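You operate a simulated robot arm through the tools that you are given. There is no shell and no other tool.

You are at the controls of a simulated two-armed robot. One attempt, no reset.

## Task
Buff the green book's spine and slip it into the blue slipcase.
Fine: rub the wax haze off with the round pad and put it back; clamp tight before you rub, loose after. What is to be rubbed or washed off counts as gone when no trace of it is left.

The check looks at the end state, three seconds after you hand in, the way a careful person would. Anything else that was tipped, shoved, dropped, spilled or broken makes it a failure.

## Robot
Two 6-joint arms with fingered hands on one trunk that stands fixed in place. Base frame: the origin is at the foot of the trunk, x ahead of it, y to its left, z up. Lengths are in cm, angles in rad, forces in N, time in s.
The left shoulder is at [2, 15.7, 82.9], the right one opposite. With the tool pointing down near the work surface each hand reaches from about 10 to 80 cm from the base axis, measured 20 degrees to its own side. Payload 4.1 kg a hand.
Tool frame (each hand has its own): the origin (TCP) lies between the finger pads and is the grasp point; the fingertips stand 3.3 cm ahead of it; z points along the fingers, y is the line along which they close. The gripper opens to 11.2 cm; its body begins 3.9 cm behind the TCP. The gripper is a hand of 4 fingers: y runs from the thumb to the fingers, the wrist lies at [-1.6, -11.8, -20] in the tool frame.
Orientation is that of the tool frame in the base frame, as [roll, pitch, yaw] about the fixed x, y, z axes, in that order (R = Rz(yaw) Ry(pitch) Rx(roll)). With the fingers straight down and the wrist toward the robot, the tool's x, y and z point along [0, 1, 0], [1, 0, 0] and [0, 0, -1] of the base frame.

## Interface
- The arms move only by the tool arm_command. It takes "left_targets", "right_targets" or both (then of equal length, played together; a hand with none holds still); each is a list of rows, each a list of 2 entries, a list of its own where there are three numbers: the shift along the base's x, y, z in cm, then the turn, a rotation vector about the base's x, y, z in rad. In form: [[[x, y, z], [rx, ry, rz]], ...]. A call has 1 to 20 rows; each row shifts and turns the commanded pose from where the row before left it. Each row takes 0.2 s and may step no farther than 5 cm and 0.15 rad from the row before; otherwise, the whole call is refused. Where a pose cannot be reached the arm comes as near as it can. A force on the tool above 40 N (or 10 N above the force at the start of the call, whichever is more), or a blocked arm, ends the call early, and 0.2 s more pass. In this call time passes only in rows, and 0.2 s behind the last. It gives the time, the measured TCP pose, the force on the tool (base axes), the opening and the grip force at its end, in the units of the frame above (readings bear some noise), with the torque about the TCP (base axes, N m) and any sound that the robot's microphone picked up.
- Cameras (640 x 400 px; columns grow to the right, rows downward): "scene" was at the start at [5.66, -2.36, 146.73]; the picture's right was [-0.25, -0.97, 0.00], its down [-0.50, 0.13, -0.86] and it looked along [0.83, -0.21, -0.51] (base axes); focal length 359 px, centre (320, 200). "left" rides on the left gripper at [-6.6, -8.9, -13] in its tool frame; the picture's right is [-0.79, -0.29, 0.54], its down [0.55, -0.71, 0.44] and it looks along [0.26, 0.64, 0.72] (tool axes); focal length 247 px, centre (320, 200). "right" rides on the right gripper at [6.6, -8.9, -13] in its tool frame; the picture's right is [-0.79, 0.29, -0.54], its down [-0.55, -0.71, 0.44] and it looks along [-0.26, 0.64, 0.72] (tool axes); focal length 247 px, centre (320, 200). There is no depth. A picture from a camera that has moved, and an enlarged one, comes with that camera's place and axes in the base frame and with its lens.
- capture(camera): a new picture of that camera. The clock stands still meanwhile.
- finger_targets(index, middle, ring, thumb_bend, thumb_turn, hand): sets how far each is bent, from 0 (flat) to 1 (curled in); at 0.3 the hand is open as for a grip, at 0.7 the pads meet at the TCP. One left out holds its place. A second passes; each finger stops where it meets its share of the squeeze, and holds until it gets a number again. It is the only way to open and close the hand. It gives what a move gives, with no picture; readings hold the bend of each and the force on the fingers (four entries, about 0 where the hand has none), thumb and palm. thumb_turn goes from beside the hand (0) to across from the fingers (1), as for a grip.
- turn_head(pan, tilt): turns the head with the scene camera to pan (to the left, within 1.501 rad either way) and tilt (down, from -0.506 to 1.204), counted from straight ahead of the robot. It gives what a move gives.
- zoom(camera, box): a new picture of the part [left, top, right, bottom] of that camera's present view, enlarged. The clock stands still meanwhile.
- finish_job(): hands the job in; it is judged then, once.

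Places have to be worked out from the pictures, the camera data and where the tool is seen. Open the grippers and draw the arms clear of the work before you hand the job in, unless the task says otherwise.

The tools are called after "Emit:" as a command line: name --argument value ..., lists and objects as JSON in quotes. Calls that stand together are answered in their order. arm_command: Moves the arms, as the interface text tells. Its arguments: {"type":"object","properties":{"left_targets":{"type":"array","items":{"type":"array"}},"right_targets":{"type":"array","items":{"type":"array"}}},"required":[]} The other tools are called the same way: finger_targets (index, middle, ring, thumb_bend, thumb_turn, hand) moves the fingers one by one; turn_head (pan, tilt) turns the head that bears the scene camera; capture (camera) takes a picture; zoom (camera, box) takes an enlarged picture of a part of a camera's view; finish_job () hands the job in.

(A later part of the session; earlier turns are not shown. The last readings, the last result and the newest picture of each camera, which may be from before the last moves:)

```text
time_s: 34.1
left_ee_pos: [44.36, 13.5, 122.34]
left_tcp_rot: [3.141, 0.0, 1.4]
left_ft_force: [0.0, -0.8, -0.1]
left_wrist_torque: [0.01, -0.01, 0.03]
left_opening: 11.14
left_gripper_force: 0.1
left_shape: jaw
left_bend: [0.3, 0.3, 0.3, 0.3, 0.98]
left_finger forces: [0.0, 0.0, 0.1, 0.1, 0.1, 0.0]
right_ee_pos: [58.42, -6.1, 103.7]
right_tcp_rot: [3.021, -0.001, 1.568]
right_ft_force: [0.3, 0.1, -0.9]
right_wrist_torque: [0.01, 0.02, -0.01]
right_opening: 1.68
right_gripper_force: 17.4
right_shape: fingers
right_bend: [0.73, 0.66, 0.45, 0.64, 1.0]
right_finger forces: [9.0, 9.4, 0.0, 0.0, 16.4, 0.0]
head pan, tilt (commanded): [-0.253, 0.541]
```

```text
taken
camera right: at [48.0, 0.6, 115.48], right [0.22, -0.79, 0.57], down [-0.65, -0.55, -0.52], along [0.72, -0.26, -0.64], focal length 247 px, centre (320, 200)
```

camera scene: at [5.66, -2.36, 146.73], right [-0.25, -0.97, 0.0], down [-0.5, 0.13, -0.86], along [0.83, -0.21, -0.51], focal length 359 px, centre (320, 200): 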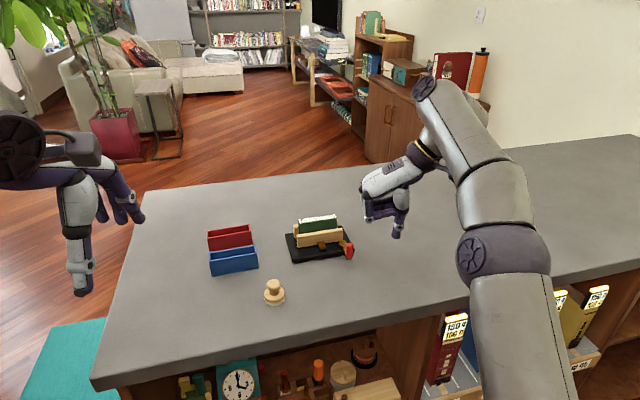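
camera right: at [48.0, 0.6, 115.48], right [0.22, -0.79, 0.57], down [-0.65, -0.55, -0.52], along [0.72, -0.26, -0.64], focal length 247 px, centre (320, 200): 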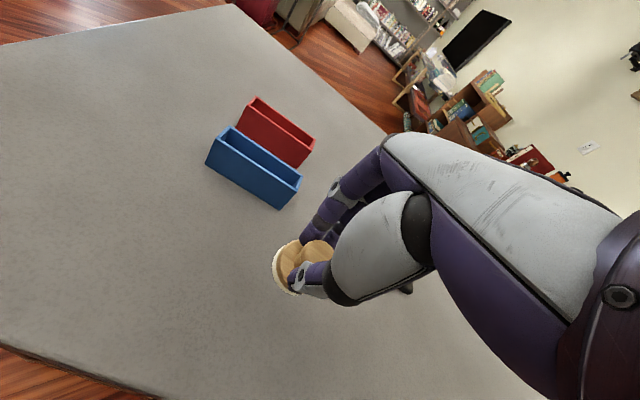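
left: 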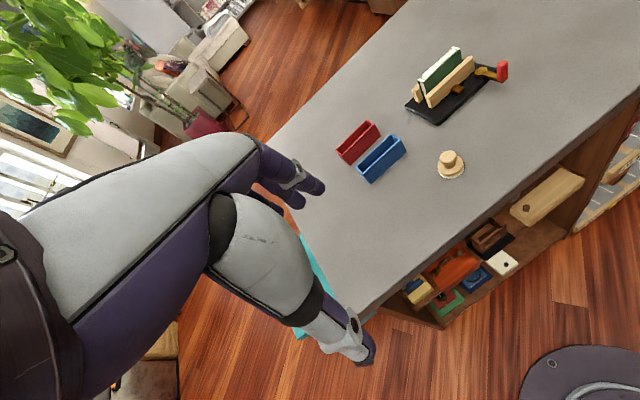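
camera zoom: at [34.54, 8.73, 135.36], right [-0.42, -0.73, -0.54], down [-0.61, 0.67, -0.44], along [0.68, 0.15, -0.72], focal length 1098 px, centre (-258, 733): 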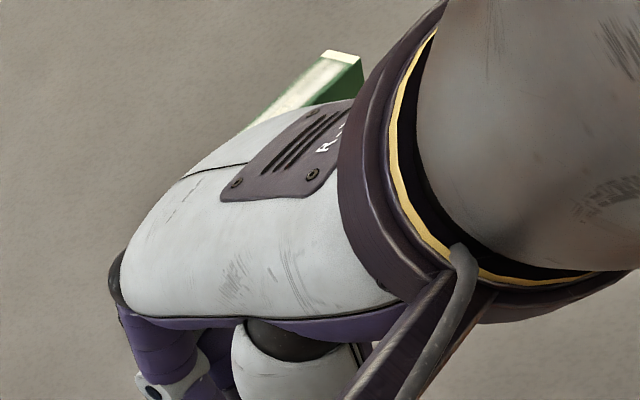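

The spine works out to x≈74.2–76.0, y≈−15.2…−24.1, z≈98.6 (centre x≈75.1). I'll carry the pad high over to the book and hover ~2 cm above the spine centre.

Emit:
arm_command --right_targets '[[[0, 0, 3], [0, 0, 0]], [[0, 0, 3], [0, 0, 0]], [[3.3, -2.7, 0], [0, 0, 0]], [[3.3, -2.7, 0], [0, 0, 0]], [[3.3, -2.6, 0], [0, 0, 0]], [[3.2, -2.6, 0], [0, 0, 0]], [[3.2, -2.6, 0], [0, 0, 0]], [[0, 0, -1.5], [0, 0, 0]], [[0, 0, -1.2], [0, 0, 0]]]'

Emit:
zoom --camera "scene" --box '[280, 180, 380, 260]'

Emit:
zoom --camera "left" --box '[400, 20, 540, 120]'

Emit:
zoom --camera "right" --box '[200, 160, 400, 330]'

```text
time_s: 36.1
left_ee_pos: [44.28, 13.39, 122.41]
left_tcp_rot: [-3.142, 0.0, 1.4]
left_ft_force: [0.0, 0.4, 0.0]
left_wrist_torque: [0.03, -0.01, 0.0]
left_opening: 11.14
left_gripper_force: 0.0
left_shape: jaw
left_bend: [0.3, 0.3, 0.3, 0.3, 0.98]
left_finger forces: [0.0, 0.0, 0.0, 0.1, 0.0, 0.0]
right_ee_pos: [74.55, -19.28, 106.97]
right_tcp_rot: [3.022, -0.003, 1.568]
right_ft_force: [-0.6, -0.3, -1.3]
right_wrist_torque: [0.0, 0.0, 0.0]
right_opening: 1.61
right_gripper_force: 16.2
right_shape: fingers
right_bend: [0.73, 0.66, 0.45, 0.64, 1.0]
right_finger forces: [7.9, 9.4, 0.1, 0.0, 15.4, 0.0]
head pan, tilt (commanded): [-0.253, 0.541]
```

```text
5.00 times, centred on (330, 220) of scene
camera zoom: at [5.65, -2.36, 146.73], right [-0.25, -0.97, 0.0], down [-0.5, 0.13, -0.86], along [0.83, -0.21, -0.51], focal length 1793 px, centre (270, 100)
```

zoom: 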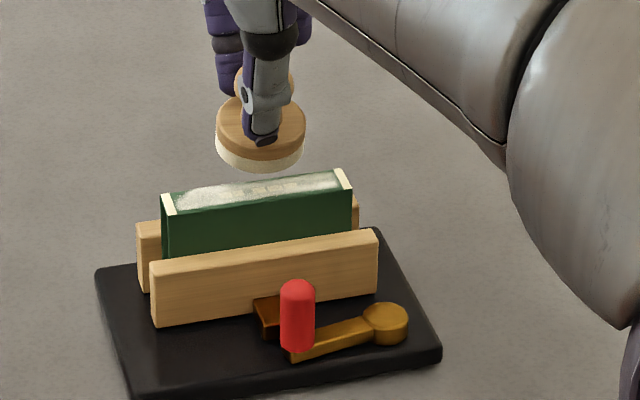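

```text
4.00 times, centred on (470, 70) of left
camera zoom: at [34.52, 8.74, 135.36], right [-0.42, -0.73, -0.54], down [-0.61, 0.67, -0.44], along [0.68, 0.15, -0.72], focal length 988 px, centre (-280, 720)
```

zoom: 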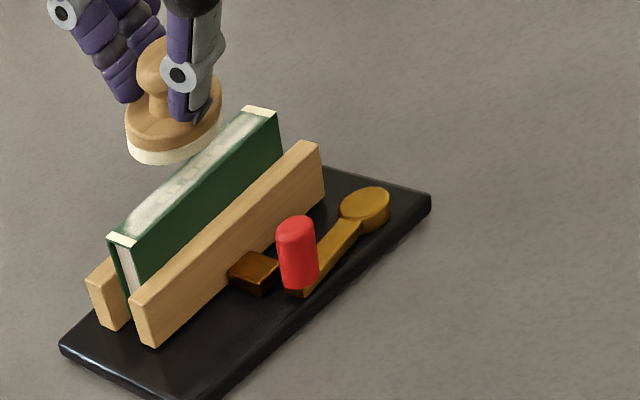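

```text
2.35 times, centred on (300, 245) of right
camera zoom: at [64.18, -12.64, 118.8], right [0.22, -0.79, 0.57], down [-0.66, -0.55, -0.52], along [0.72, -0.26, -0.64], focal length 581 px, centre (367, 94)
```

zoom: 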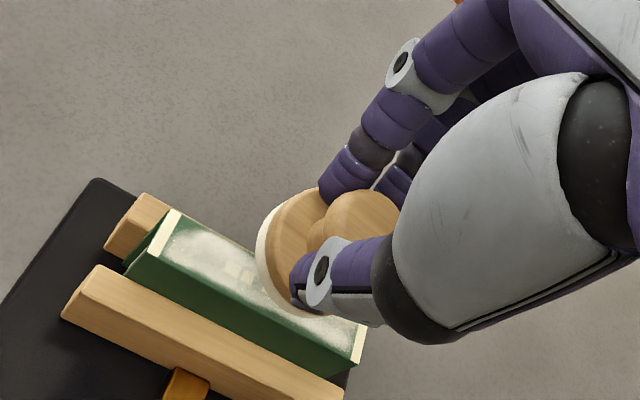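

Cross-checking scene and right views gives spine top z≈99.1 and centre x≈74.35, y −15.1…−23.9. I'll shift −0.5 cm in x and lower to just above contact, then feel for the spine.

Emit:
arm_command --right_targets '[[[-0.5, 0, -0.8], [0, 0, 0]], [[0, 0, -0.6], [0, 0, 0]]]'

Emit:
arm_command --right_targets '[[[0, 0, -0.15], [0, 0, 0]], [[0, 0, -0.1], [0, 0, 0]]]'

Emit:
zoom --camera "scene" --box '[280, 180, 380, 260]'

```text
time_s: 36.7
left_ee_pos: [44.38, 13.43, 122.45]
left_tcp_rot: [-3.141, 0.0, 1.401]
left_ft_force: [-0.9, -0.5, -0.5]
left_wrist_torque: [0.01, -0.02, -0.01]
left_opening: 11.17
left_gripper_force: 0.1
left_shape: jaw
left_bend: [0.3, 0.3, 0.3, 0.3, 0.98]
left_finger forces: [0.0, 0.0, 0.1, 0.0, 0.0, 0.0]
right_ee_pos: [74.2, -19.33, 105.44]
right_tcp_rot: [3.021, -0.001, 1.567]
right_ft_force: [0.1, 0.6, -0.8]
right_wrist_torque: [0.01, -0.01, 0.03]
right_opening: 1.58
right_gripper_force: 15.9
right_shape: fingers
right_bend: [0.73, 0.66, 0.45, 0.64, 1.0]
right_finger forces: [7.5, 9.4, 0.0, 0.2, 15.2, 0.0]
head pan, tilt (commanded): [-0.253, 0.541]
```

```text
time_s: 37.3
left_ee_pos: [44.45, 13.49, 122.4]
left_tcp_rot: [-3.14, -0.001, 1.399]
left_ft_force: [-0.3, 0.0, 0.6]
left_wrist_torque: [-0.01, 0.0, 0.01]
left_opening: 11.16
left_gripper_force: 0.1
left_shape: jaw
left_bend: [0.3, 0.3, 0.3, 0.3, 0.98]
left_finger forces: [0.0, 0.1, 0.0, 0.0, 0.1, 0.1]
right_ee_pos: [74.21, -19.29, 105.31]
right_tcp_rot: [3.022, -0.002, 1.569]
right_ft_force: [-0.1, -0.7, -0.6]
right_wrist_torque: [0.0, 0.02, 0.0]
right_opening: 1.53
right_gripper_force: 15.7
right_shape: fingers
right_bend: [0.73, 0.66, 0.45, 0.64, 1.0]
right_finger forces: [7.3, 9.3, 0.1, 0.0, 15.1, 0.0]
head pan, tilt (commanded): [-0.253, 0.541]
```

```text
5.00 times, centred on (330, 220) of scene
camera zoom: at [5.66, -2.36, 146.73], right [-0.25, -0.97, 0.0], down [-0.5, 0.13, -0.86], along [0.83, -0.21, -0.51], focal length 1793 px, centre (270, 100)
```

zoom: 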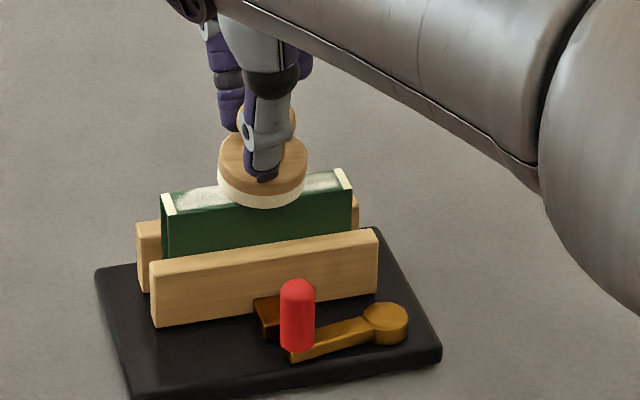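

Still free of contact at TCP z≈105.3 and the felt looks very near the spine. Continue in fine steps.

Emit:
arm_command --right_targets '[[[0, 0, -0.1], [0, 0, 0]], [[0, 0, -0.1], [0, 0, 0]]]'

Emit:
arm_command --right_targets '[[[0, 0, -0.08], [0, 0, 0]], [[0, 0, -0.07], [0, 0, 0]]]'

```text
time_s: 37.9
left_ee_pos: [44.39, 13.38, 122.45]
left_tcp_rot: [3.141, -0.001, 1.4]
left_ft_force: [0.1, -0.1, 0.3]
left_wrist_torque: [0.0, 0.01, 0.0]
left_opening: 11.16
left_gripper_force: 0.0
left_shape: jaw
left_bend: [0.3, 0.3, 0.3, 0.3, 0.98]
left_finger forces: [0.1, 0.1, 0.0, 0.0, 0.0, 0.0]
right_ee_pos: [74.19, -19.14, 105.11]
right_tcp_rot: [3.023, -0.002, 1.567]
right_ft_force: [0.7, 0.4, -0.4]
right_wrist_torque: [0.0, -0.01, 0.0]
right_opening: 1.5
right_gripper_force: 15.7
right_shape: fingers
right_bend: [0.73, 0.66, 0.45, 0.64, 1.0]
right_finger forces: [7.3, 9.5, 0.0, 0.0, 15.2, 0.0]
head pan, tilt (commanded): [-0.253, 0.541]
```

```text
time_s: 38.5
left_ee_pos: [44.33, 13.49, 122.44]
left_tcp_rot: [3.141, -0.001, 1.4]
left_ft_force: [0.1, 0.2, 0.2]
left_wrist_torque: [-0.02, -0.04, 0.02]
left_opening: 11.17
left_gripper_force: 0.0
left_shape: jaw
left_bend: [0.3, 0.3, 0.3, 0.3, 0.98]
left_finger forces: [0.0, 0.1, 0.0, 0.0, 0.1, 0.1]
right_ee_pos: [74.22, -19.33, 104.87]
right_tcp_rot: [3.019, 0.0, 1.568]
right_ft_force: [-0.5, 0.7, 3.3]
right_wrist_torque: [0.0, 0.0, 0.02]
right_opening: 1.49
right_gripper_force: 16.6
right_shape: fingers
right_bend: [0.73, 0.66, 0.45, 0.64, 1.0]
right_finger forces: [7.4, 10.0, 0.1, 0.1, 15.2, 0.0]
head pan, tilt (commanded): [-0.253, 0.541]
```

Felt contacts the spine at TCP z≈104.9 with 3.3 N. I'll press a touch more and begin stroking along the spine (+y), checking force and grip.

Emit:
arm_command --right_targets '[[[0, 0, -0.04], [0, 0, 0]], [[0, 0.7, 0], [0, 0, 0]], [[0, 0.7, 0], [0, 0, 0]], [[0, 0.7, 0], [0, 0, 0]], [[0, 0.7, 0], [0, 0, 0]]]'

Emit:
zoom --camera "scene" --box '[280, 180, 380, 260]'

Emit:
zoom --camera "left" --box '[400, 20, 540, 120]'

```text
time_s: 39.7
left_ee_pos: [44.38, 13.4, 122.38]
left_tcp_rot: [3.141, -0.001, 1.401]
left_ft_force: [0.2, -0.5, 1.6]
left_wrist_torque: [-0.02, 0.01, -0.03]
left_opening: 11.18
left_gripper_force: 0.1
left_shape: jaw
left_bend: [0.3, 0.3, 0.3, 0.3, 0.98]
left_finger forces: [0.0, 0.0, 0.1, 0.0, 0.0, 0.0]
right_ee_pos: [74.12, -16.49, 104.89]
right_tcp_rot: [3.022, -0.003, 1.567]
right_ft_force: [-0.7, -1.8, 3.0]
right_wrist_torque: [-0.06, 0.01, 0.03]
right_opening: 1.49
right_gripper_force: 17.0
right_shape: fingers
right_bend: [0.73, 0.66, 0.45, 0.64, 1.0]
right_finger forces: [7.2, 10.5, 0.1, 0.0, 15.6, 0.0]
head pan, tilt (commanded): [-0.253, 0.541]
```

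```text
5.00 times, centred on (330, 220) of scene
camera zoom: at [5.65, -2.37, 146.73], right [-0.25, -0.97, 0.0], down [-0.5, 0.13, -0.86], along [0.83, -0.21, -0.51], focal length 1793 px, centre (270, 100)
```

zoom: 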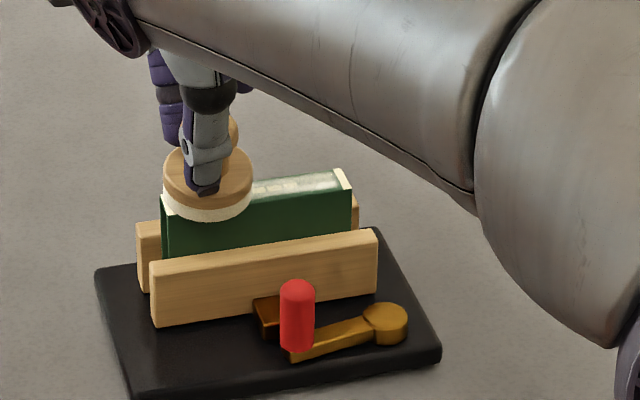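

```text
4.00 times, centred on (470, 70) of left
camera zoom: at [34.51, 8.73, 135.37], right [-0.42, -0.73, -0.54], down [-0.61, 0.67, -0.44], along [0.68, 0.15, -0.72], focal length 988 px, centre (-280, 720)
```

zoom: 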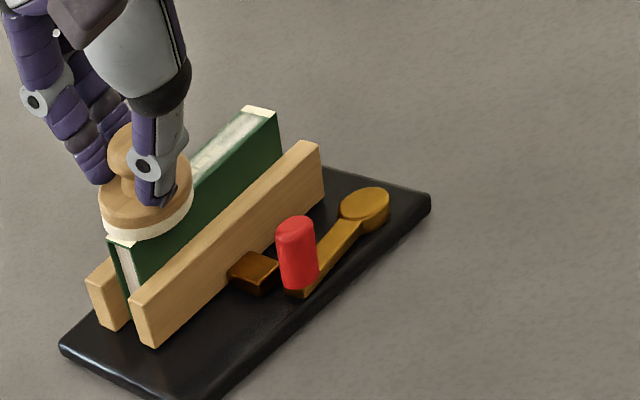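

The stroke works with ~2 N friction and a stable grip. I'll press slightly more and sweep the whole spine back and forth.

Emit:
arm_command --right_targets '[[[0, 0.4, -0.05], [0, 0, 0]], [[0, -0.4, 0], [0, 0, 0]], [[0, -0.8, 0], [0, 0, 0]], [[0, -0.8, 0], [0, 0, 0]], [[0, -0.8, 0], [0, 0, 0]], [[0, -0.8, 0], [0, 0, 0]], [[0, -0.8, 0], [0, 0, 0]], [[0, -0.8, 0], [0, 0, 0]], [[0, -0.8, 0], [0, 0, 0]], [[0, -0.8, 0], [0, 0, 0]], [[0, 0.8, 0], [0, 0, 0]], [[0, 0.8, 0], [0, 0, 0]], [[0, 0.8, 0], [0, 0, 0]], [[0, 0.8, 0], [0, 0, 0]]]'

Emit:
zoom --camera "scene" --box '[280, 180, 380, 260]'

Emit:
zoom --camera "left" --box '[400, 20, 540, 120]'

```text
time_s: 42.7
left_ee_pos: [44.26, 13.47, 122.28]
left_tcp_rot: [-3.141, 0.001, 1.4]
left_ft_force: [0.1, 0.2, 0.0]
left_wrist_torque: [0.03, 0.01, -0.02]
left_opening: 11.19
left_gripper_force: 0.1
left_shape: jaw
left_bend: [0.3, 0.3, 0.3, 0.3, 0.98]
left_finger forces: [0.0, 0.0, 0.1, 0.0, 0.1, 0.0]
right_ee_pos: [74.19, -19.56, 104.83]
right_tcp_rot: [3.022, -0.003, 1.566]
right_ft_force: [0.0, -1.1, 4.1]
right_wrist_torque: [-0.05, 0.12, 0.06]
right_opening: 1.47
right_gripper_force: 17.7
right_shape: fingers
right_bend: [0.74, 0.66, 0.45, 0.64, 1.0]
right_finger forces: [7.1, 11.3, 0.0, 0.0, 16.0, 0.1]
head pan, tilt (commanded): [-0.253, 0.541]
```

```text
5.00 times, centred on (330, 220) of scene
camera zoom: at [5.64, -2.38, 146.73], right [-0.25, -0.97, 0.0], down [-0.5, 0.13, -0.86], along [0.83, -0.21, -0.51], focal length 1793 px, centre (270, 100)
```

zoom: 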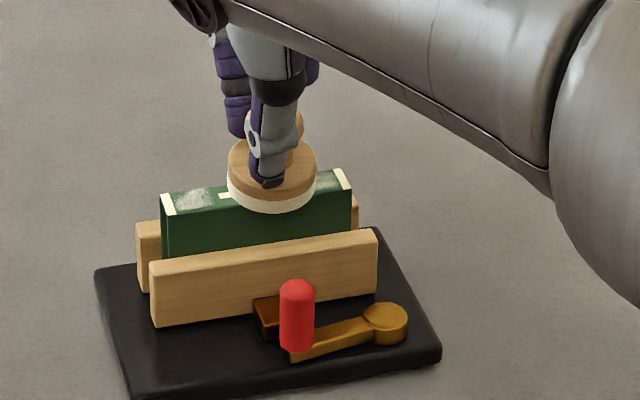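

```text
4.00 times, centred on (470, 70) of left
camera zoom: at [34.51, 8.73, 135.37], right [-0.42, -0.73, -0.54], down [-0.61, 0.67, -0.44], along [0.68, 0.15, -0.72], focal length 988 px, centre (-280, 720)
```

zoom: 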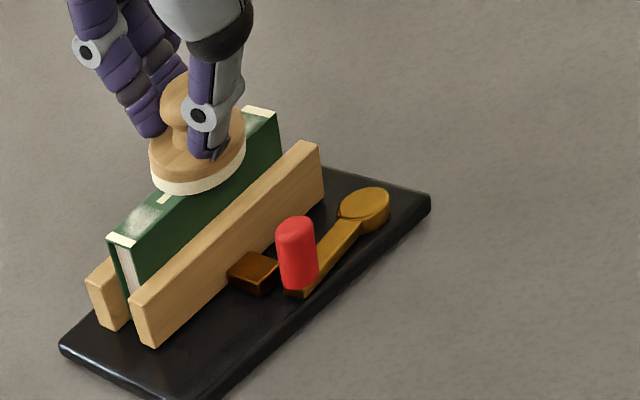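

The haze is clearing in the middle; patches remain at both ends. I'll do more strokes concentrating on the ends, starting with the left.

Emit:
arm_command --right_targets '[[[0, 0.8, -0.02], [0, 0, 0]], [[0, 0.8, 0], [0, 0, 0]], [[0, 0.8, 0], [0, 0, 0]], [[0, 0.8, 0], [0, 0, 0]], [[0, 0.8, 0], [0, 0, 0]], [[0, 0.5, 0], [0, 0, 0]], [[0, -0.8, 0], [0, 0, 0]], [[0, -0.8, 0], [0, 0, 0]], [[0, 0.8, 0], [0, 0, 0]], [[0, 0.8, 0], [0, 0, 0]], [[0, -0.8, 0], [0, 0, 0]], [[0, -0.8, 0], [0, 0, 0]], [[0, 0.8, 0], [0, 0, 0]], [[0, 0.8, 0], [0, 0, 0]], [[0, -0.8, 0], [0, 0, 0]], [[0, -0.8, 0], [0, 0, 0]], [[0, -0.8, 0], [0, 0, 0]], [[0, -0.8, 0], [0, 0, 0]]]'

Emit:
arm_command --right_targets '[[[0, -0.8, 0], [0, 0, 0]], [[0, -0.8, 0], [0, 0, 0]], [[0, -0.8, 0], [0, 0, 0]], [[0, -0.8, 0], [0, 0, 0]], [[0, -0.8, 0], [0, 0, 0]], [[0, -0.5, 0], [0, 0, 0]], [[0, 0.8, 0], [0, 0, 0]], [[0, 0.8, 0], [0, 0, 0]], [[0, -0.8, 0], [0, 0, 0]], [[0, -0.8, 0], [0, 0, 0]], [[0, 0.8, 0], [0, 0, 0]], [[0, 0.8, 0], [0, 0, 0]], [[0, -0.8, 0], [0, 0, 0]], [[0, -0.8, 0], [0, 0, 0]], [[0, 0.8, 0], [0, 0, 0]], [[0, 0.8, 0], [0, 0, 0]]]'

Emit:
zoom --camera "scene" --box '[280, 180, 380, 260]'

Emit:
zoom --camera "left" --box '[400, 20, 540, 120]'

```text
time_s: 46.5
left_ee_pos: [44.41, 13.41, 122.41]
left_tcp_rot: [-3.141, 0.0, 1.399]
left_ft_force: [0.5, -0.9, 0.0]
left_wrist_torque: [-0.01, 0.0, 0.02]
left_opening: 11.17
left_gripper_force: 0.1
left_shape: jaw
left_bend: [0.3, 0.3, 0.3, 0.3, 0.98]
left_finger forces: [0.0, 0.0, 0.1, 0.0, 0.0, 0.0]
right_ee_pos: [74.27, -18.43, 104.79]
right_tcp_rot: [3.022, -0.002, 1.568]
right_ft_force: [0.5, 1.1, 1.2]
right_wrist_torque: [0.0, 0.04, -0.04]
right_opening: 1.42
right_gripper_force: 16.5
right_shape: fingers
right_bend: [0.74, 0.66, 0.45, 0.64, 1.0]
right_finger forces: [7.8, 9.8, 0.1, 0.0, 15.5, 0.1]
head pan, tilt (commanded): [-0.253, 0.541]
```

```text
time_s: 49.9
left_ee_pos: [44.44, 13.45, 122.31]
left_tcp_rot: [3.141, -0.001, 1.399]
left_ft_force: [-1.0, 0.7, -0.2]
left_wrist_torque: [0.04, 0.01, 0.01]
left_opening: 11.16
left_gripper_force: 0.0
left_shape: jaw
left_bend: [0.3, 0.3, 0.3, 0.3, 0.98]
left_finger forces: [0.0, 0.0, 0.0, 0.0, 0.0, 0.0]
right_ee_pos: [74.13, -21.26, 104.78]
right_tcp_rot: [3.022, -0.003, 1.568]
right_ft_force: [-0.5, -0.4, 1.0]
right_wrist_torque: [-0.02, 0.01, -0.01]
right_opening: 1.42
right_gripper_force: 16.5
right_shape: fingers
right_bend: [0.74, 0.66, 0.45, 0.64, 1.0]
right_finger forces: [7.1, 10.3, 0.0, 0.1, 15.7, 0.1]
head pan, tilt (commanded): [-0.253, 0.541]
```

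```text
5.00 times, centred on (330, 220) of scene
camera zoom: at [5.65, -2.37, 146.73], right [-0.25, -0.97, 0.0], down [-0.5, 0.13, -0.86], along [0.83, -0.21, -0.51], focal length 1793 px, centre (270, 100)
```

zoom: 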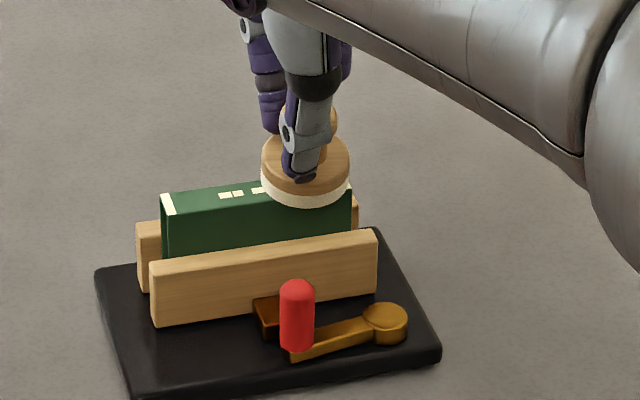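

```text
4.00 times, centred on (470, 70) of left
camera zoom: at [34.52, 8.73, 135.36], right [-0.42, -0.73, -0.54], down [-0.61, 0.67, -0.44], along [0.68, 0.15, -0.72], focal length 988 px, centre (-280, 720)
```

zoom: 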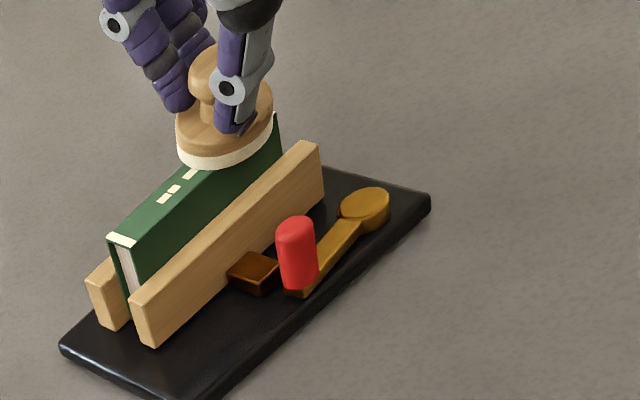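

The left half is clean with the gold labels showing. Lift the pad clear to inspect the whole spine.

Emit:
arm_command --right_targets '[[[0, 0, 1.0], [0, 0, 0]], [[0, 0, 2.5], [0, 0, 0]], [[-2, 2, 2.5], [0, 0, 0]], [[-3, 3, 0], [0, 0, 0]]]'

Emit:
zoom --camera "scene" --box '[285, 200, 355, 250]'

Emit:
zoom --camera "left" --box '[410, 30, 490, 100]'

Emit:
capture --camera "right"

```text
time_s: 50.9
left_ee_pos: [44.44, 13.31, 122.32]
left_tcp_rot: [3.141, 0.001, 1.401]
left_ft_force: [-0.9, 0.9, 0.7]
left_wrist_torque: [0.01, 0.05, -0.01]
left_opening: 11.17
left_gripper_force: 0.0
left_shape: jaw
left_bend: [0.3, 0.3, 0.3, 0.3, 0.98]
left_finger forces: [0.0, 0.1, 0.0, 0.1, 0.1, 0.0]
right_ee_pos: [69.5, -16.36, 110.62]
right_tcp_rot: [3.023, -0.002, 1.568]
right_ft_force: [0.6, -0.1, -0.3]
right_wrist_torque: [0.05, 0.03, 0.01]
right_opening: 1.37
right_gripper_force: 16.3
right_shape: fingers
right_bend: [0.74, 0.66, 0.45, 0.64, 1.0]
right_finger forces: [6.7, 10.2, 0.0, 0.1, 15.3, 0.0]
head pan, tilt (commanded): [-0.253, 0.541]
```

```text
8.00 times, centred on (320, 225) of scene
camera zoom: at [5.7, -2.39, 146.72], right [-0.25, -0.97, 0.0], down [-0.5, 0.13, -0.86], along [0.83, -0.21, -0.52], focal length 2869 px, centre (320, 0)
```

zoom: 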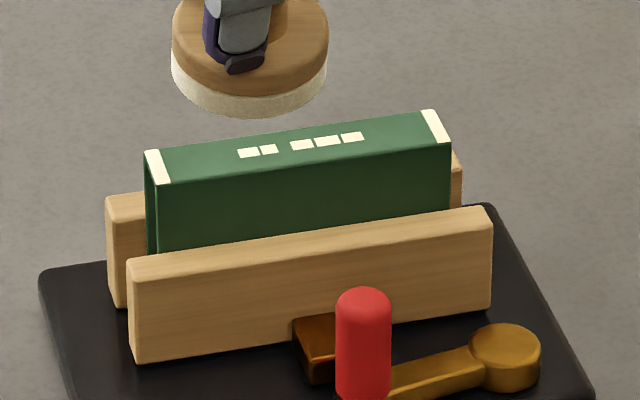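

```text
5.71 times, centred on (450, 65) of left
camera zoom: at [34.57, 8.71, 135.35], right [-0.42, -0.73, -0.54], down [-0.61, 0.67, -0.43], along [0.68, 0.15, -0.72], focal length 1411 px, centre (-423, 971)
```

zoom: 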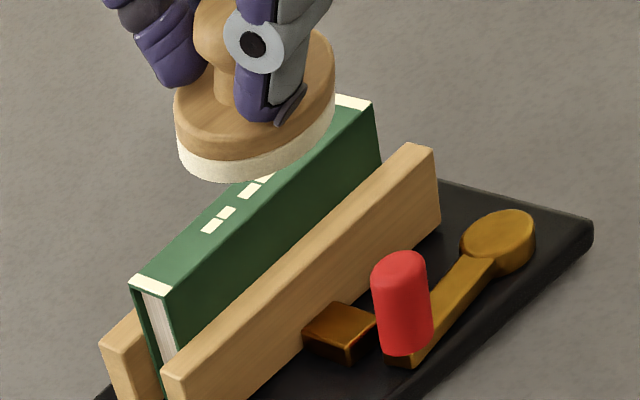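

```text
taken
camera right: at [58.96, -9.66, 122.52], right [0.22, -0.79, 0.57], down [-0.66, -0.55, -0.52], along [0.72, -0.26, -0.64], focal length 247 px, centre (320, 200)
```

right: 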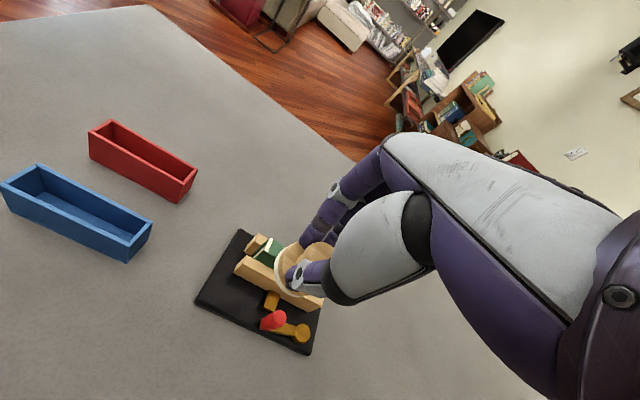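

The spine looks clean. I'll zoom further to make sure no trace of haze remains anywhere.

Emit:
zoom --camera "scene" --box '[300, 208, 338, 232]'

Emit:
zoom --camera "scene" --box '[318, 208, 340, 224]'

Emit:
zoom --camera "scene" --box '[300, 212, 322, 228]'

```text
16.00 times, centred on (319, 220) of scene
camera zoom: at [5.7, -2.39, 146.72], right [-0.25, -0.97, 0.0], down [-0.5, 0.13, -0.86], along [0.83, -0.21, -0.52], focal length 5738 px, centre (336, -120)
```

zoom: 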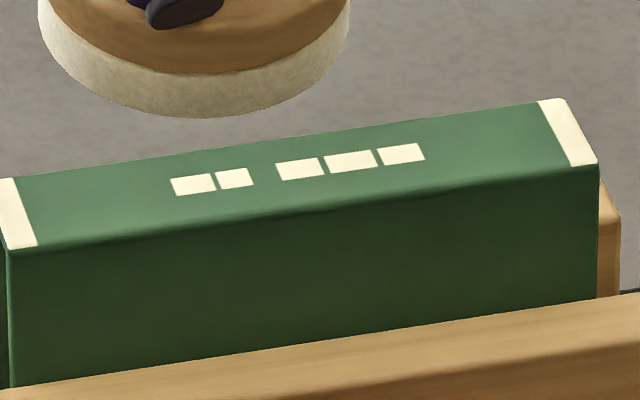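

```text
16.00 times, centred on (329, 216) of scene
camera zoom: at [5.7, -2.39, 146.72], right [-0.25, -0.97, 0.0], down [-0.5, 0.13, -0.86], along [0.83, -0.21, -0.52], focal length 5738 px, centre (176, -56)
```

zoom: 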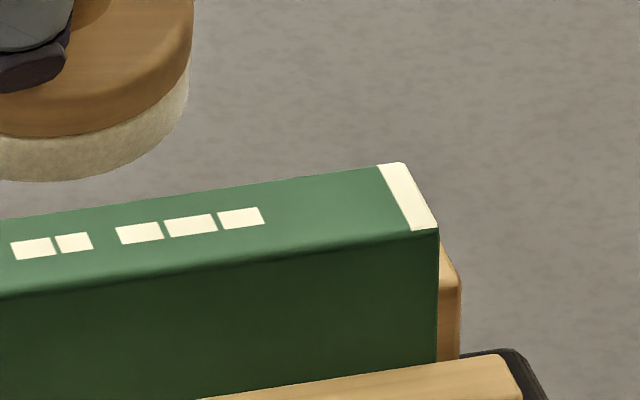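

```text
16.00 times, centred on (311, 220) of scene
camera zoom: at [5.7, -2.39, 146.72], right [-0.25, -0.97, 0.0], down [-0.5, 0.13, -0.86], along [0.83, -0.21, -0.52], focal length 5738 px, centre (464, -120)
```

zoom: 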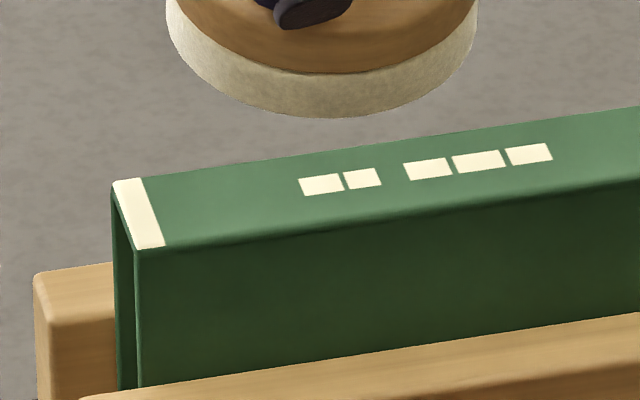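

It looks clean, though the ends seem very slightly paler. For certainty I'll do another full set of strokes with firm contact, including both ends.

Emit:
arm_command --right_targets '[[[2.4, -1.5, 0], [0, 0, 0]], [[2.3, -1.5, -2], [0, 0, 0]], [[0, 0, -2], [0, 0, 0]], [[0, 0, -1.4], [0, 0, 0]], [[0, 0, -0.2], [0, 0, 0]]]'

Emit:
arm_command --right_targets '[[[0, 0, -0.1], [0, 0, 0]], [[0, 0, -0.1], [0, 0, 0]]]'

```text
time_s: 52.1
left_ee_pos: [44.36, 13.46, 122.41]
left_tcp_rot: [-3.141, 0.0, 1.401]
left_ft_force: [-0.6, 0.9, 0.6]
left_wrist_torque: [0.01, 0.0, 0.01]
left_opening: 11.14
left_gripper_force: 0.0
left_shape: jaw
left_bend: [0.3, 0.3, 0.3, 0.3, 0.98]
left_finger forces: [0.0, 0.0, 0.0, 0.1, 0.0, 0.0]
right_ee_pos: [74.01, -19.35, 105.12]
right_tcp_rot: [3.02, -0.001, 1.568]
right_ft_force: [0.0, 0.9, -1.2]
right_wrist_torque: [0.02, 0.0, 0.0]
right_opening: 1.32
right_gripper_force: 15.8
right_shape: fingers
right_bend: [0.74, 0.66, 0.45, 0.64, 1.0]
right_finger forces: [6.4, 9.8, 0.1, 0.0, 15.0, 0.1]
head pan, tilt (commanded): [-0.253, 0.541]
```

```text
time_s: 52.7
left_ee_pos: [44.3, 13.33, 122.37]
left_tcp_rot: [-3.141, 0.0, 1.399]
left_ft_force: [0.1, 0.1, 0.1]
left_wrist_torque: [-0.02, 0.01, -0.01]
left_opening: 11.18
left_gripper_force: 0.0
left_shape: jaw
left_bend: [0.3, 0.3, 0.3, 0.3, 0.98]
left_finger forces: [0.0, 0.0, 0.1, 0.0, 0.1, 0.1]
right_ee_pos: [73.92, -19.36, 104.98]
right_tcp_rot: [3.02, -0.002, 1.568]
right_ft_force: [0.4, -0.1, 0.0]
right_wrist_torque: [0.0, -0.01, 0.0]
right_opening: 1.28
right_gripper_force: 15.6
right_shape: fingers
right_bend: [0.74, 0.66, 0.45, 0.64, 1.0]
right_finger forces: [6.3, 9.8, 0.0, 0.0, 14.9, 0.0]
head pan, tilt (commanded): [-0.253, 0.541]
```

Not quite in contact. Lower a little more and then stroke.

Emit:
arm_command --right_targets '[[[0, 0, -0.1], [0, 0, 0]], [[0, 0, -0.1], [0, 0, 0]]]'

Emit:
arm_command --right_targets '[[[0, 0, -0.05], [0, 0, 0]], [[0, 0.8, 0], [0, 0, 0]], [[0, 0.8, 0], [0, 0, 0]], [[0, 0.8, 0], [0, 0, 0]], [[0, 0.8, 0], [0, 0, 0]], [[0, 0.6, 0], [0, 0, 0]], [[0, -0.7, 0], [0, 0, 0]], [[0, 0.7, 0], [0, 0, 0]], [[0, -0.7, 0], [0, 0, 0]], [[0, 0.7, 0], [0, 0, 0]], [[0, -0.8, 0], [0, 0, 0]], [[0, -0.8, 0], [0, 0, 0]]]'

```text
time_s: 53.3
left_ee_pos: [44.41, 13.51, 122.4]
left_tcp_rot: [-3.141, 0.0, 1.399]
left_ft_force: [-0.1, -0.9, 0.3]
left_wrist_torque: [0.0, -0.03, -0.01]
left_opening: 11.17
left_gripper_force: 0.0
left_shape: jaw
left_bend: [0.3, 0.3, 0.3, 0.3, 0.98]
left_finger forces: [0.0, 0.0, 0.0, 0.0, 0.0, 0.0]
right_ee_pos: [73.87, -19.18, 104.85]
right_tcp_rot: [3.022, 0.0, 1.569]
right_ft_force: [-0.3, -0.3, -0.4]
right_wrist_torque: [0.02, 0.0, 0.04]
right_opening: 1.3
right_gripper_force: 14.8
right_shape: fingers
right_bend: [0.74, 0.66, 0.45, 0.64, 1.0]
right_finger forces: [6.2, 9.9, 0.0, 0.0, 14.7, 0.0]
head pan, tilt (commanded): [-0.253, 0.541]
```

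```text
time_s: 55.9
left_ee_pos: [44.31, 13.37, 122.41]
left_tcp_rot: [3.14, 0.0, 1.4]
left_ft_force: [0.3, 0.5, -0.1]
left_wrist_torque: [0.01, 0.01, -0.01]
left_opening: 11.16
left_gripper_force: 0.0
left_shape: jaw
left_bend: [0.3, 0.3, 0.3, 0.3, 0.98]
left_finger forces: [0.0, 0.0, 0.0, 0.1, 0.1, 0.0]
right_ee_pos: [73.93, -17.0, 104.74]
right_tcp_rot: [3.021, -0.003, 1.569]
right_ft_force: [-0.2, 0.0, -0.5]
right_wrist_torque: [0.0, 0.02, 0.02]
right_opening: 1.25
right_gripper_force: 15.6
right_shape: fingers
right_bend: [0.74, 0.66, 0.45, 0.65, 1.0]
right_finger forces: [5.8, 9.9, 0.0, 0.1, 14.7, 0.0]
head pan, tilt (commanded): [-0.253, 0.541]
```

Force is ~0, so the felt wasn't pressing. Lower a little until ~4 N is felt.

Emit:
arm_command --right_targets '[[[0, 0, -0.08], [0, 0, 0]], [[0, 0, -0.05], [0, 0, 0]]]'

Emit:
arm_command --right_targets '[[[0, 0, -0.05], [0, 0, 0]], [[0, 0, -0.05], [0, 0, 0]]]'

```text
time_s: 56.5
left_ee_pos: [44.33, 13.44, 122.41]
left_tcp_rot: [-3.142, 0.001, 1.402]
left_ft_force: [-0.7, 0.0, -1.0]
left_wrist_torque: [-0.01, -0.01, 0.03]
left_opening: 11.15
left_gripper_force: 0.0
left_shape: jaw
left_bend: [0.3, 0.3, 0.3, 0.3, 0.98]
left_finger forces: [0.1, 0.1, 0.1, 0.1, 0.1, 0.0]
right_ee_pos: [73.95, -17.14, 104.72]
right_tcp_rot: [3.018, -0.002, 1.568]
right_ft_force: [-0.6, 1.3, 3.2]
right_wrist_torque: [0.0, 0.01, -0.02]
right_opening: 1.2
right_gripper_force: 15.4
right_shape: fingers
right_bend: [0.74, 0.66, 0.45, 0.65, 1.0]
right_finger forces: [6.3, 10.1, 0.0, 0.0, 14.7, 0.0]
head pan, tilt (commanded): [-0.253, 0.541]
```

```text
time_s: 57.1
left_ee_pos: [44.34, 13.39, 122.35]
left_tcp_rot: [3.141, -0.001, 1.401]
left_ft_force: [0.5, 0.2, -0.1]
left_wrist_torque: [-0.01, -0.03, 0.0]
left_opening: 11.13
left_gripper_force: 0.0
left_shape: jaw
left_bend: [0.3, 0.3, 0.3, 0.3, 0.98]
left_finger forces: [0.0, 0.0, 0.1, 0.1, 0.1, 0.1]
right_ee_pos: [73.85, -17.05, 104.7]
right_tcp_rot: [3.017, -0.003, 1.567]
right_ft_force: [0.0, 2.4, 9.6]
right_wrist_torque: [0.04, 0.03, 0.0]
right_opening: 1.15
right_gripper_force: 17.3
right_shape: fingers
right_bend: [0.74, 0.66, 0.45, 0.65, 1.0]
right_finger forces: [7.2, 11.1, 0.0, 0.0, 15.9, 0.1]
head pan, tilt (commanded): [-0.253, 0.541]
```

Now pressing ~9 N. Stroke the full length both ways, with extra passes at the ends.

Emit:
arm_command --right_targets '[[[0, 0.8, 0.02], [0, 0, 0]], [[0, 0.8, 0], [0, 0, 0]], [[0, -0.8, 0], [0, 0, 0]], [[0, 0.8, 0], [0, 0, 0]], [[0, -0.8, 0], [0, 0, 0]], [[0, -0.8, 0], [0, 0, 0]], [[0, -0.8, 0], [0, 0, 0]], [[0, -0.8, 0], [0, 0, 0]], [[0, -0.8, 0], [0, 0, 0]], [[0, -0.8, 0], [0, 0, 0]], [[0, -0.8, 0], [0, 0, 0]], [[0, -0.8, 0], [0, 0, 0]], [[0, -0.8, 0], [0, 0, 0]], [[0, -0.4, 0], [0, 0, 0]], [[0, 0.8, 0], [0, 0, 0]], [[0, -0.8, 0], [0, 0, 0]], [[0, 0.8, 0], [0, 0, 0]], [[0, -0.8, 0], [0, 0, 0]]]'

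Emit:
arm_command --right_targets '[[[0, 0.8, -0.05], [0, 0, 0]], [[0, -0.8, 0], [0, 0, 0]], [[0, 0.8, 0], [0, 0, 0]], [[0, 0.8, 0], [0, 0, 0]], [[0, 0.8, 0], [0, 0, 0]], [[0, 0.8, 0], [0, 0, 0]], [[0, 0.8, 0], [0, 0, 0]], [[0, 0.8, 0], [0, 0, 0]], [[0, 0.8, 0], [0, 0, 0]], [[0, 0.8, 0], [0, 0, 0]], [[0, 0.8, 0], [0, 0, 0]], [[0, -0.8, 0], [0, 0, 0]], [[0, 0.8, 0], [0, 0, 0]], [[0, -0.8, 0], [0, 0, 0]], [[0, -0.8, 0], [0, 0, 0]]]'

Emit:
zoom --camera "scene" --box '[280, 180, 380, 260]'

```text
time_s: 60.9
left_ee_pos: [44.28, 13.44, 122.44]
left_tcp_rot: [-3.141, 0.0, 1.401]
left_ft_force: [0.1, -0.3, -0.2]
left_wrist_torque: [0.0, 0.0, -0.01]
left_opening: 11.15
left_gripper_force: 0.0
left_shape: jaw
left_bend: [0.3, 0.3, 0.3, 0.3, 0.98]
left_finger forces: [0.0, 0.1, 0.0, 0.0, 0.1, 0.0]
right_ee_pos: [73.93, -23.04, 104.72]
right_tcp_rot: [3.021, -0.001, 1.567]
right_ft_force: [-1.1, 2.8, 7.4]
right_wrist_torque: [0.06, 0.19, 0.01]
right_opening: 0.01
right_gripper_force: 16.3
right_shape: fingers
right_bend: [0.75, 0.73, 0.45, 0.69, 0.99]
right_finger forces: [2.1, 10.5, 0.0, 0.0, 20.1, 0.0]
head pan, tilt (commanded): [-0.253, 0.541]
```

```text
time_s: 64.1
left_ee_pos: [44.35, 13.57, 122.39]
left_tcp_rot: [-3.141, 0.001, 1.4]
left_ft_force: [0.4, 0.5, -0.5]
left_wrist_torque: [-0.01, 0.03, 0.01]
left_opening: 11.17
left_gripper_force: 0.1
left_shape: jaw
left_bend: [0.3, 0.3, 0.3, 0.3, 0.98]
left_finger forces: [0.0, 0.0, 0.0, 0.0, 0.0, 0.0]
right_ee_pos: [73.86, -17.43, 104.52]
right_tcp_rot: [3.021, -0.002, 1.567]
right_ft_force: [0.1, 0.2, -0.2]
right_wrist_torque: [0.0, 0.0, -0.01]
right_opening: 0.0
right_gripper_force: 0.1
right_shape: fingers
right_bend: [0.74, 0.75, 0.45, 0.72, 1.0]
right_finger forces: [0.1, 0.1, 0.0, 0.0, 0.0, 0.0]
head pan, tilt (commanded): [-0.253, 0.541]
```

```text
5.00 times, centred on (330, 220) of scene
camera zoom: at [5.66, -2.35, 146.73], right [-0.25, -0.97, 0.0], down [-0.5, 0.13, -0.86], along [0.83, -0.21, -0.51], focal length 1793 px, centre (270, 100)
```

zoom: 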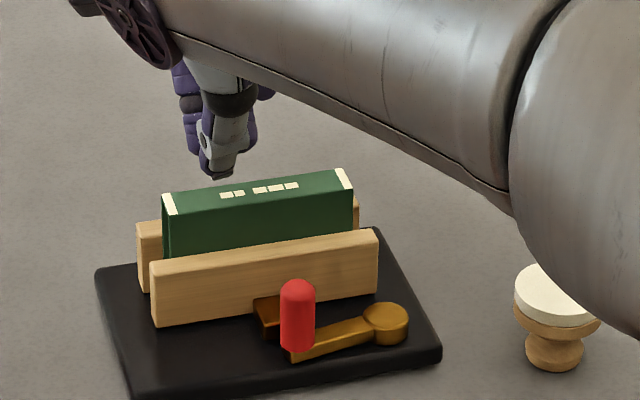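

The pad slipped out of the grip during the extra strokes and fell upside down on the table to the right of the clamp. The book and clamp look undisturbed and the spine is clean; I'll raise the hand and look where the pad lies.

Emit:
arm_command --right_targets '[[[0, 0, 3], [0, 0, 0]], [[-3, 1, 3], [0, 0, 0]], [[-4, 2, 2], [0, 0, 0]]]'

Emit:
capture --camera "scene"

Emit:
zoom --camera "scene" --box '[360, 220, 430, 270]'

Emit:
zoom --camera "left" --box '[440, 0, 600, 110]'

Emit:
capture --camera "right"

```text
time_s: 64.9
left_ee_pos: [44.37, 13.36, 122.44]
left_tcp_rot: [-3.141, 0.003, 1.401]
left_ft_force: [0.2, 0.3, -0.2]
left_wrist_torque: [0.01, 0.07, -0.03]
left_opening: 11.16
left_gripper_force: 0.1
left_shape: jaw
left_bend: [0.3, 0.3, 0.3, 0.3, 0.98]
left_finger forces: [0.0, 0.1, 0.0, 0.1, 0.1, 0.1]
right_ee_pos: [66.99, -14.22, 112.39]
right_tcp_rot: [3.023, -0.001, 1.566]
right_ft_force: [0.7, 0.3, -0.5]
right_wrist_torque: [-0.01, 0.06, 0.02]
right_opening: 0.0
right_gripper_force: 0.1
right_shape: fingers
right_bend: [0.74, 0.75, 0.45, 0.72, 1.0]
right_finger forces: [0.0, 0.0, 0.0, 0.0, 0.0, 0.1]
head pan, tilt (commanded): [-0.253, 0.541]
```

```text
taken
camera scene: at [5.72, -2.37, 146.72], right [-0.25, -0.97, 0.0], down [-0.5, 0.13, -0.86], along [0.83, -0.21, -0.52], focal length 359 px, centre (320, 200)
```

scene: 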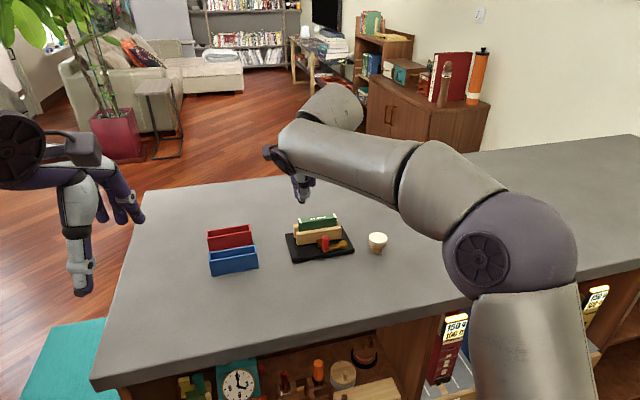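

```text
8.00 times, centred on (395, 245) of scene
camera zoom: at [5.72, -2.37, 146.72], right [-0.25, -0.97, 0.0], down [-0.5, 0.13, -0.86], along [0.83, -0.21, -0.52], focal length 2869 px, centre (-280, -160)
```

zoom: 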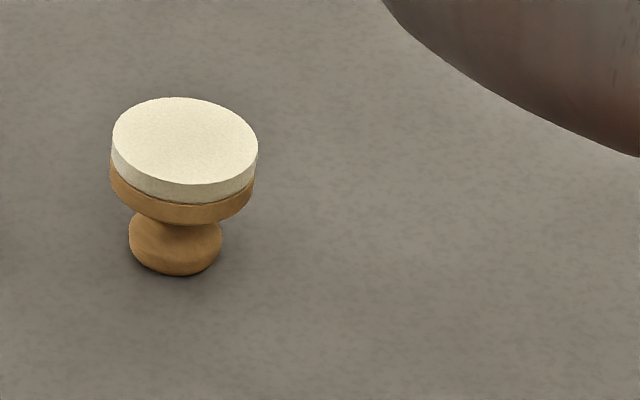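

```text
3.64 times, centred on (520, 55) of left
camera zoom: at [34.59, 8.73, 135.34], right [-0.42, -0.73, -0.54], down [-0.61, 0.67, -0.43], along [0.68, 0.15, -0.72], focal length 898 px, centre (-407, 727)
```

zoom: 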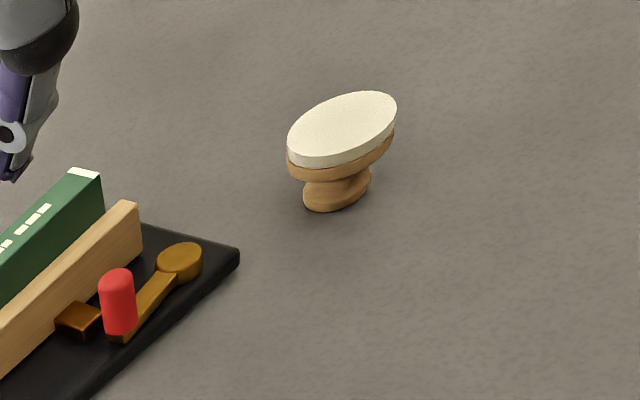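

```text
taken
camera right: at [56.5, -7.63, 124.31], right [0.22, -0.79, 0.57], down [-0.66, -0.55, -0.52], along [0.72, -0.26, -0.64], focal length 247 px, centre (320, 200)
```

right: 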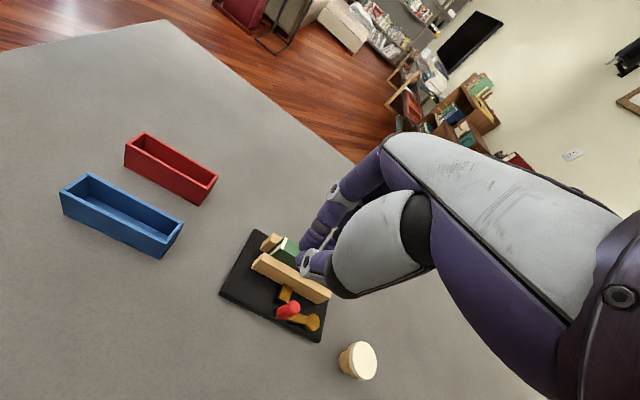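

The pad stands inverted on its knob at about (66.7, −31.6). My recovery plan: grip its rim with the right hand, pass it knob-first to the left hand, and have the left set it back upright. First I'll bring the right hand, opened and untilted, above the pad.

Emit:
finger_targets --hand "right" --index 0.45 --middle 0.45 --ring 0.3 --thumb_bend 0.45

Emit:
arm_command --right_targets '[[[0, -4, 1], [0, 0.06, 0]], [[0, -4, 0], [0, 0.06, 0]], [[0, -4.5, 0], [0, 0, 0]], [[0, -4.5, 0], [0, 0, 0]], [[-0.2, 0, -3], [0, 0, 0]], [[0, 0, -3], [0, 0, 0]]]'

Emit:
zoom --camera "right" --box '[180, 160, 400, 340]'

Emit:
zoom --camera "scene" --box '[340, 170, 440, 270]'

Emit:
zoom --camera "left" --box '[440, 0, 600, 110]'

```text
time_s: 65.9
left_ee_pos: [44.36, 13.38, 122.45]
left_tcp_rot: [-3.141, 0.0, 1.4]
left_ft_force: [-0.1, 0.0, 1.0]
left_wrist_torque: [0.0, 0.01, -0.01]
left_opening: 11.17
left_gripper_force: 0.1
left_shape: jaw
left_bend: [0.3, 0.3, 0.3, 0.3, 0.98]
left_finger forces: [0.0, 0.0, 0.1, 0.0, 0.0, 0.1]
right_ee_pos: [66.79, -14.41, 112.42]
right_tcp_rot: [3.021, -0.002, 1.567]
right_ft_force: [0.1, -0.6, 0.3]
right_wrist_torque: [0.01, -0.02, -0.02]
right_opening: 7.1
right_gripper_force: 0.1
right_shape: fingers
right_bend: [0.45, 0.45, 0.3, 0.45, 0.99]
right_finger forces: [0.0, 0.0, 0.0, 0.0, 0.0, 0.1]
head pan, tilt (commanded): [-0.253, 0.541]
```

```text
time_s: 67.3
left_ee_pos: [44.43, 13.45, 122.4]
left_tcp_rot: [-3.14, 0.0, 1.4]
left_ft_force: [-0.4, -1.0, 0.2]
left_wrist_torque: [-0.05, 0.01, -0.04]
left_opening: 11.19
left_gripper_force: 0.1
left_shape: jaw
left_bend: [0.3, 0.3, 0.3, 0.3, 0.98]
left_finger forces: [0.0, 0.0, 0.0, 0.0, 0.0, 0.0]
right_ee_pos: [66.71, -31.42, 107.46]
right_tcp_rot: [3.141, -0.001, 1.567]
right_ft_force: [-0.6, 0.2, -0.8]
right_wrist_torque: [-0.01, -0.02, 0.0]
right_opening: 7.11
right_gripper_force: 0.1
right_shape: fingers
right_bend: [0.45, 0.45, 0.3, 0.45, 0.99]
right_finger forces: [0.0, 0.0, 0.0, 0.0, 0.1, 0.1]
head pan, tilt (commanded): [-0.253, 0.541]
```

```text
2.22 times, centred on (290, 250) of right
camera zoom: at [57.85, -24.78, 120.5], right [0.28, -0.79, 0.54], down [-0.71, -0.55, -0.44], along [0.64, -0.26, -0.72], focal length 549 px, centre (387, 89)
```

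zoom: 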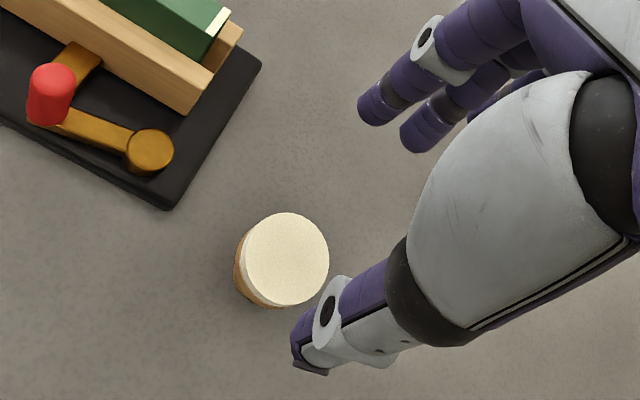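

```text
4.00 times, centred on (390, 220) of scene
camera zoom: at [5.64, -2.35, 146.73], right [-0.25, -0.97, 0.0], down [-0.5, 0.13, -0.86], along [0.83, -0.21, -0.51], focal length 1434 px, centre (40, 120)
```

zoom: 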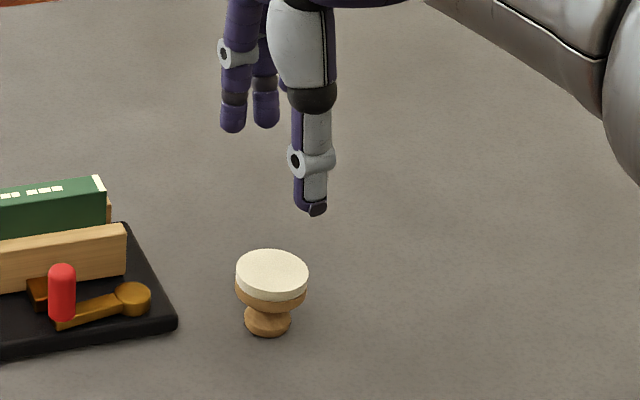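

```text
3.64 times, centred on (520, 55) of left
camera zoom: at [34.51, 8.75, 135.36], right [-0.42, -0.73, -0.54], down [-0.61, 0.67, -0.44], along [0.68, 0.14, -0.72], focal length 898 px, centre (-407, 727)
```

zoom: 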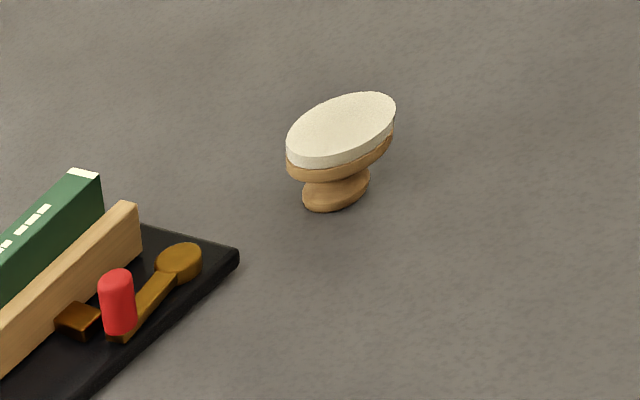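

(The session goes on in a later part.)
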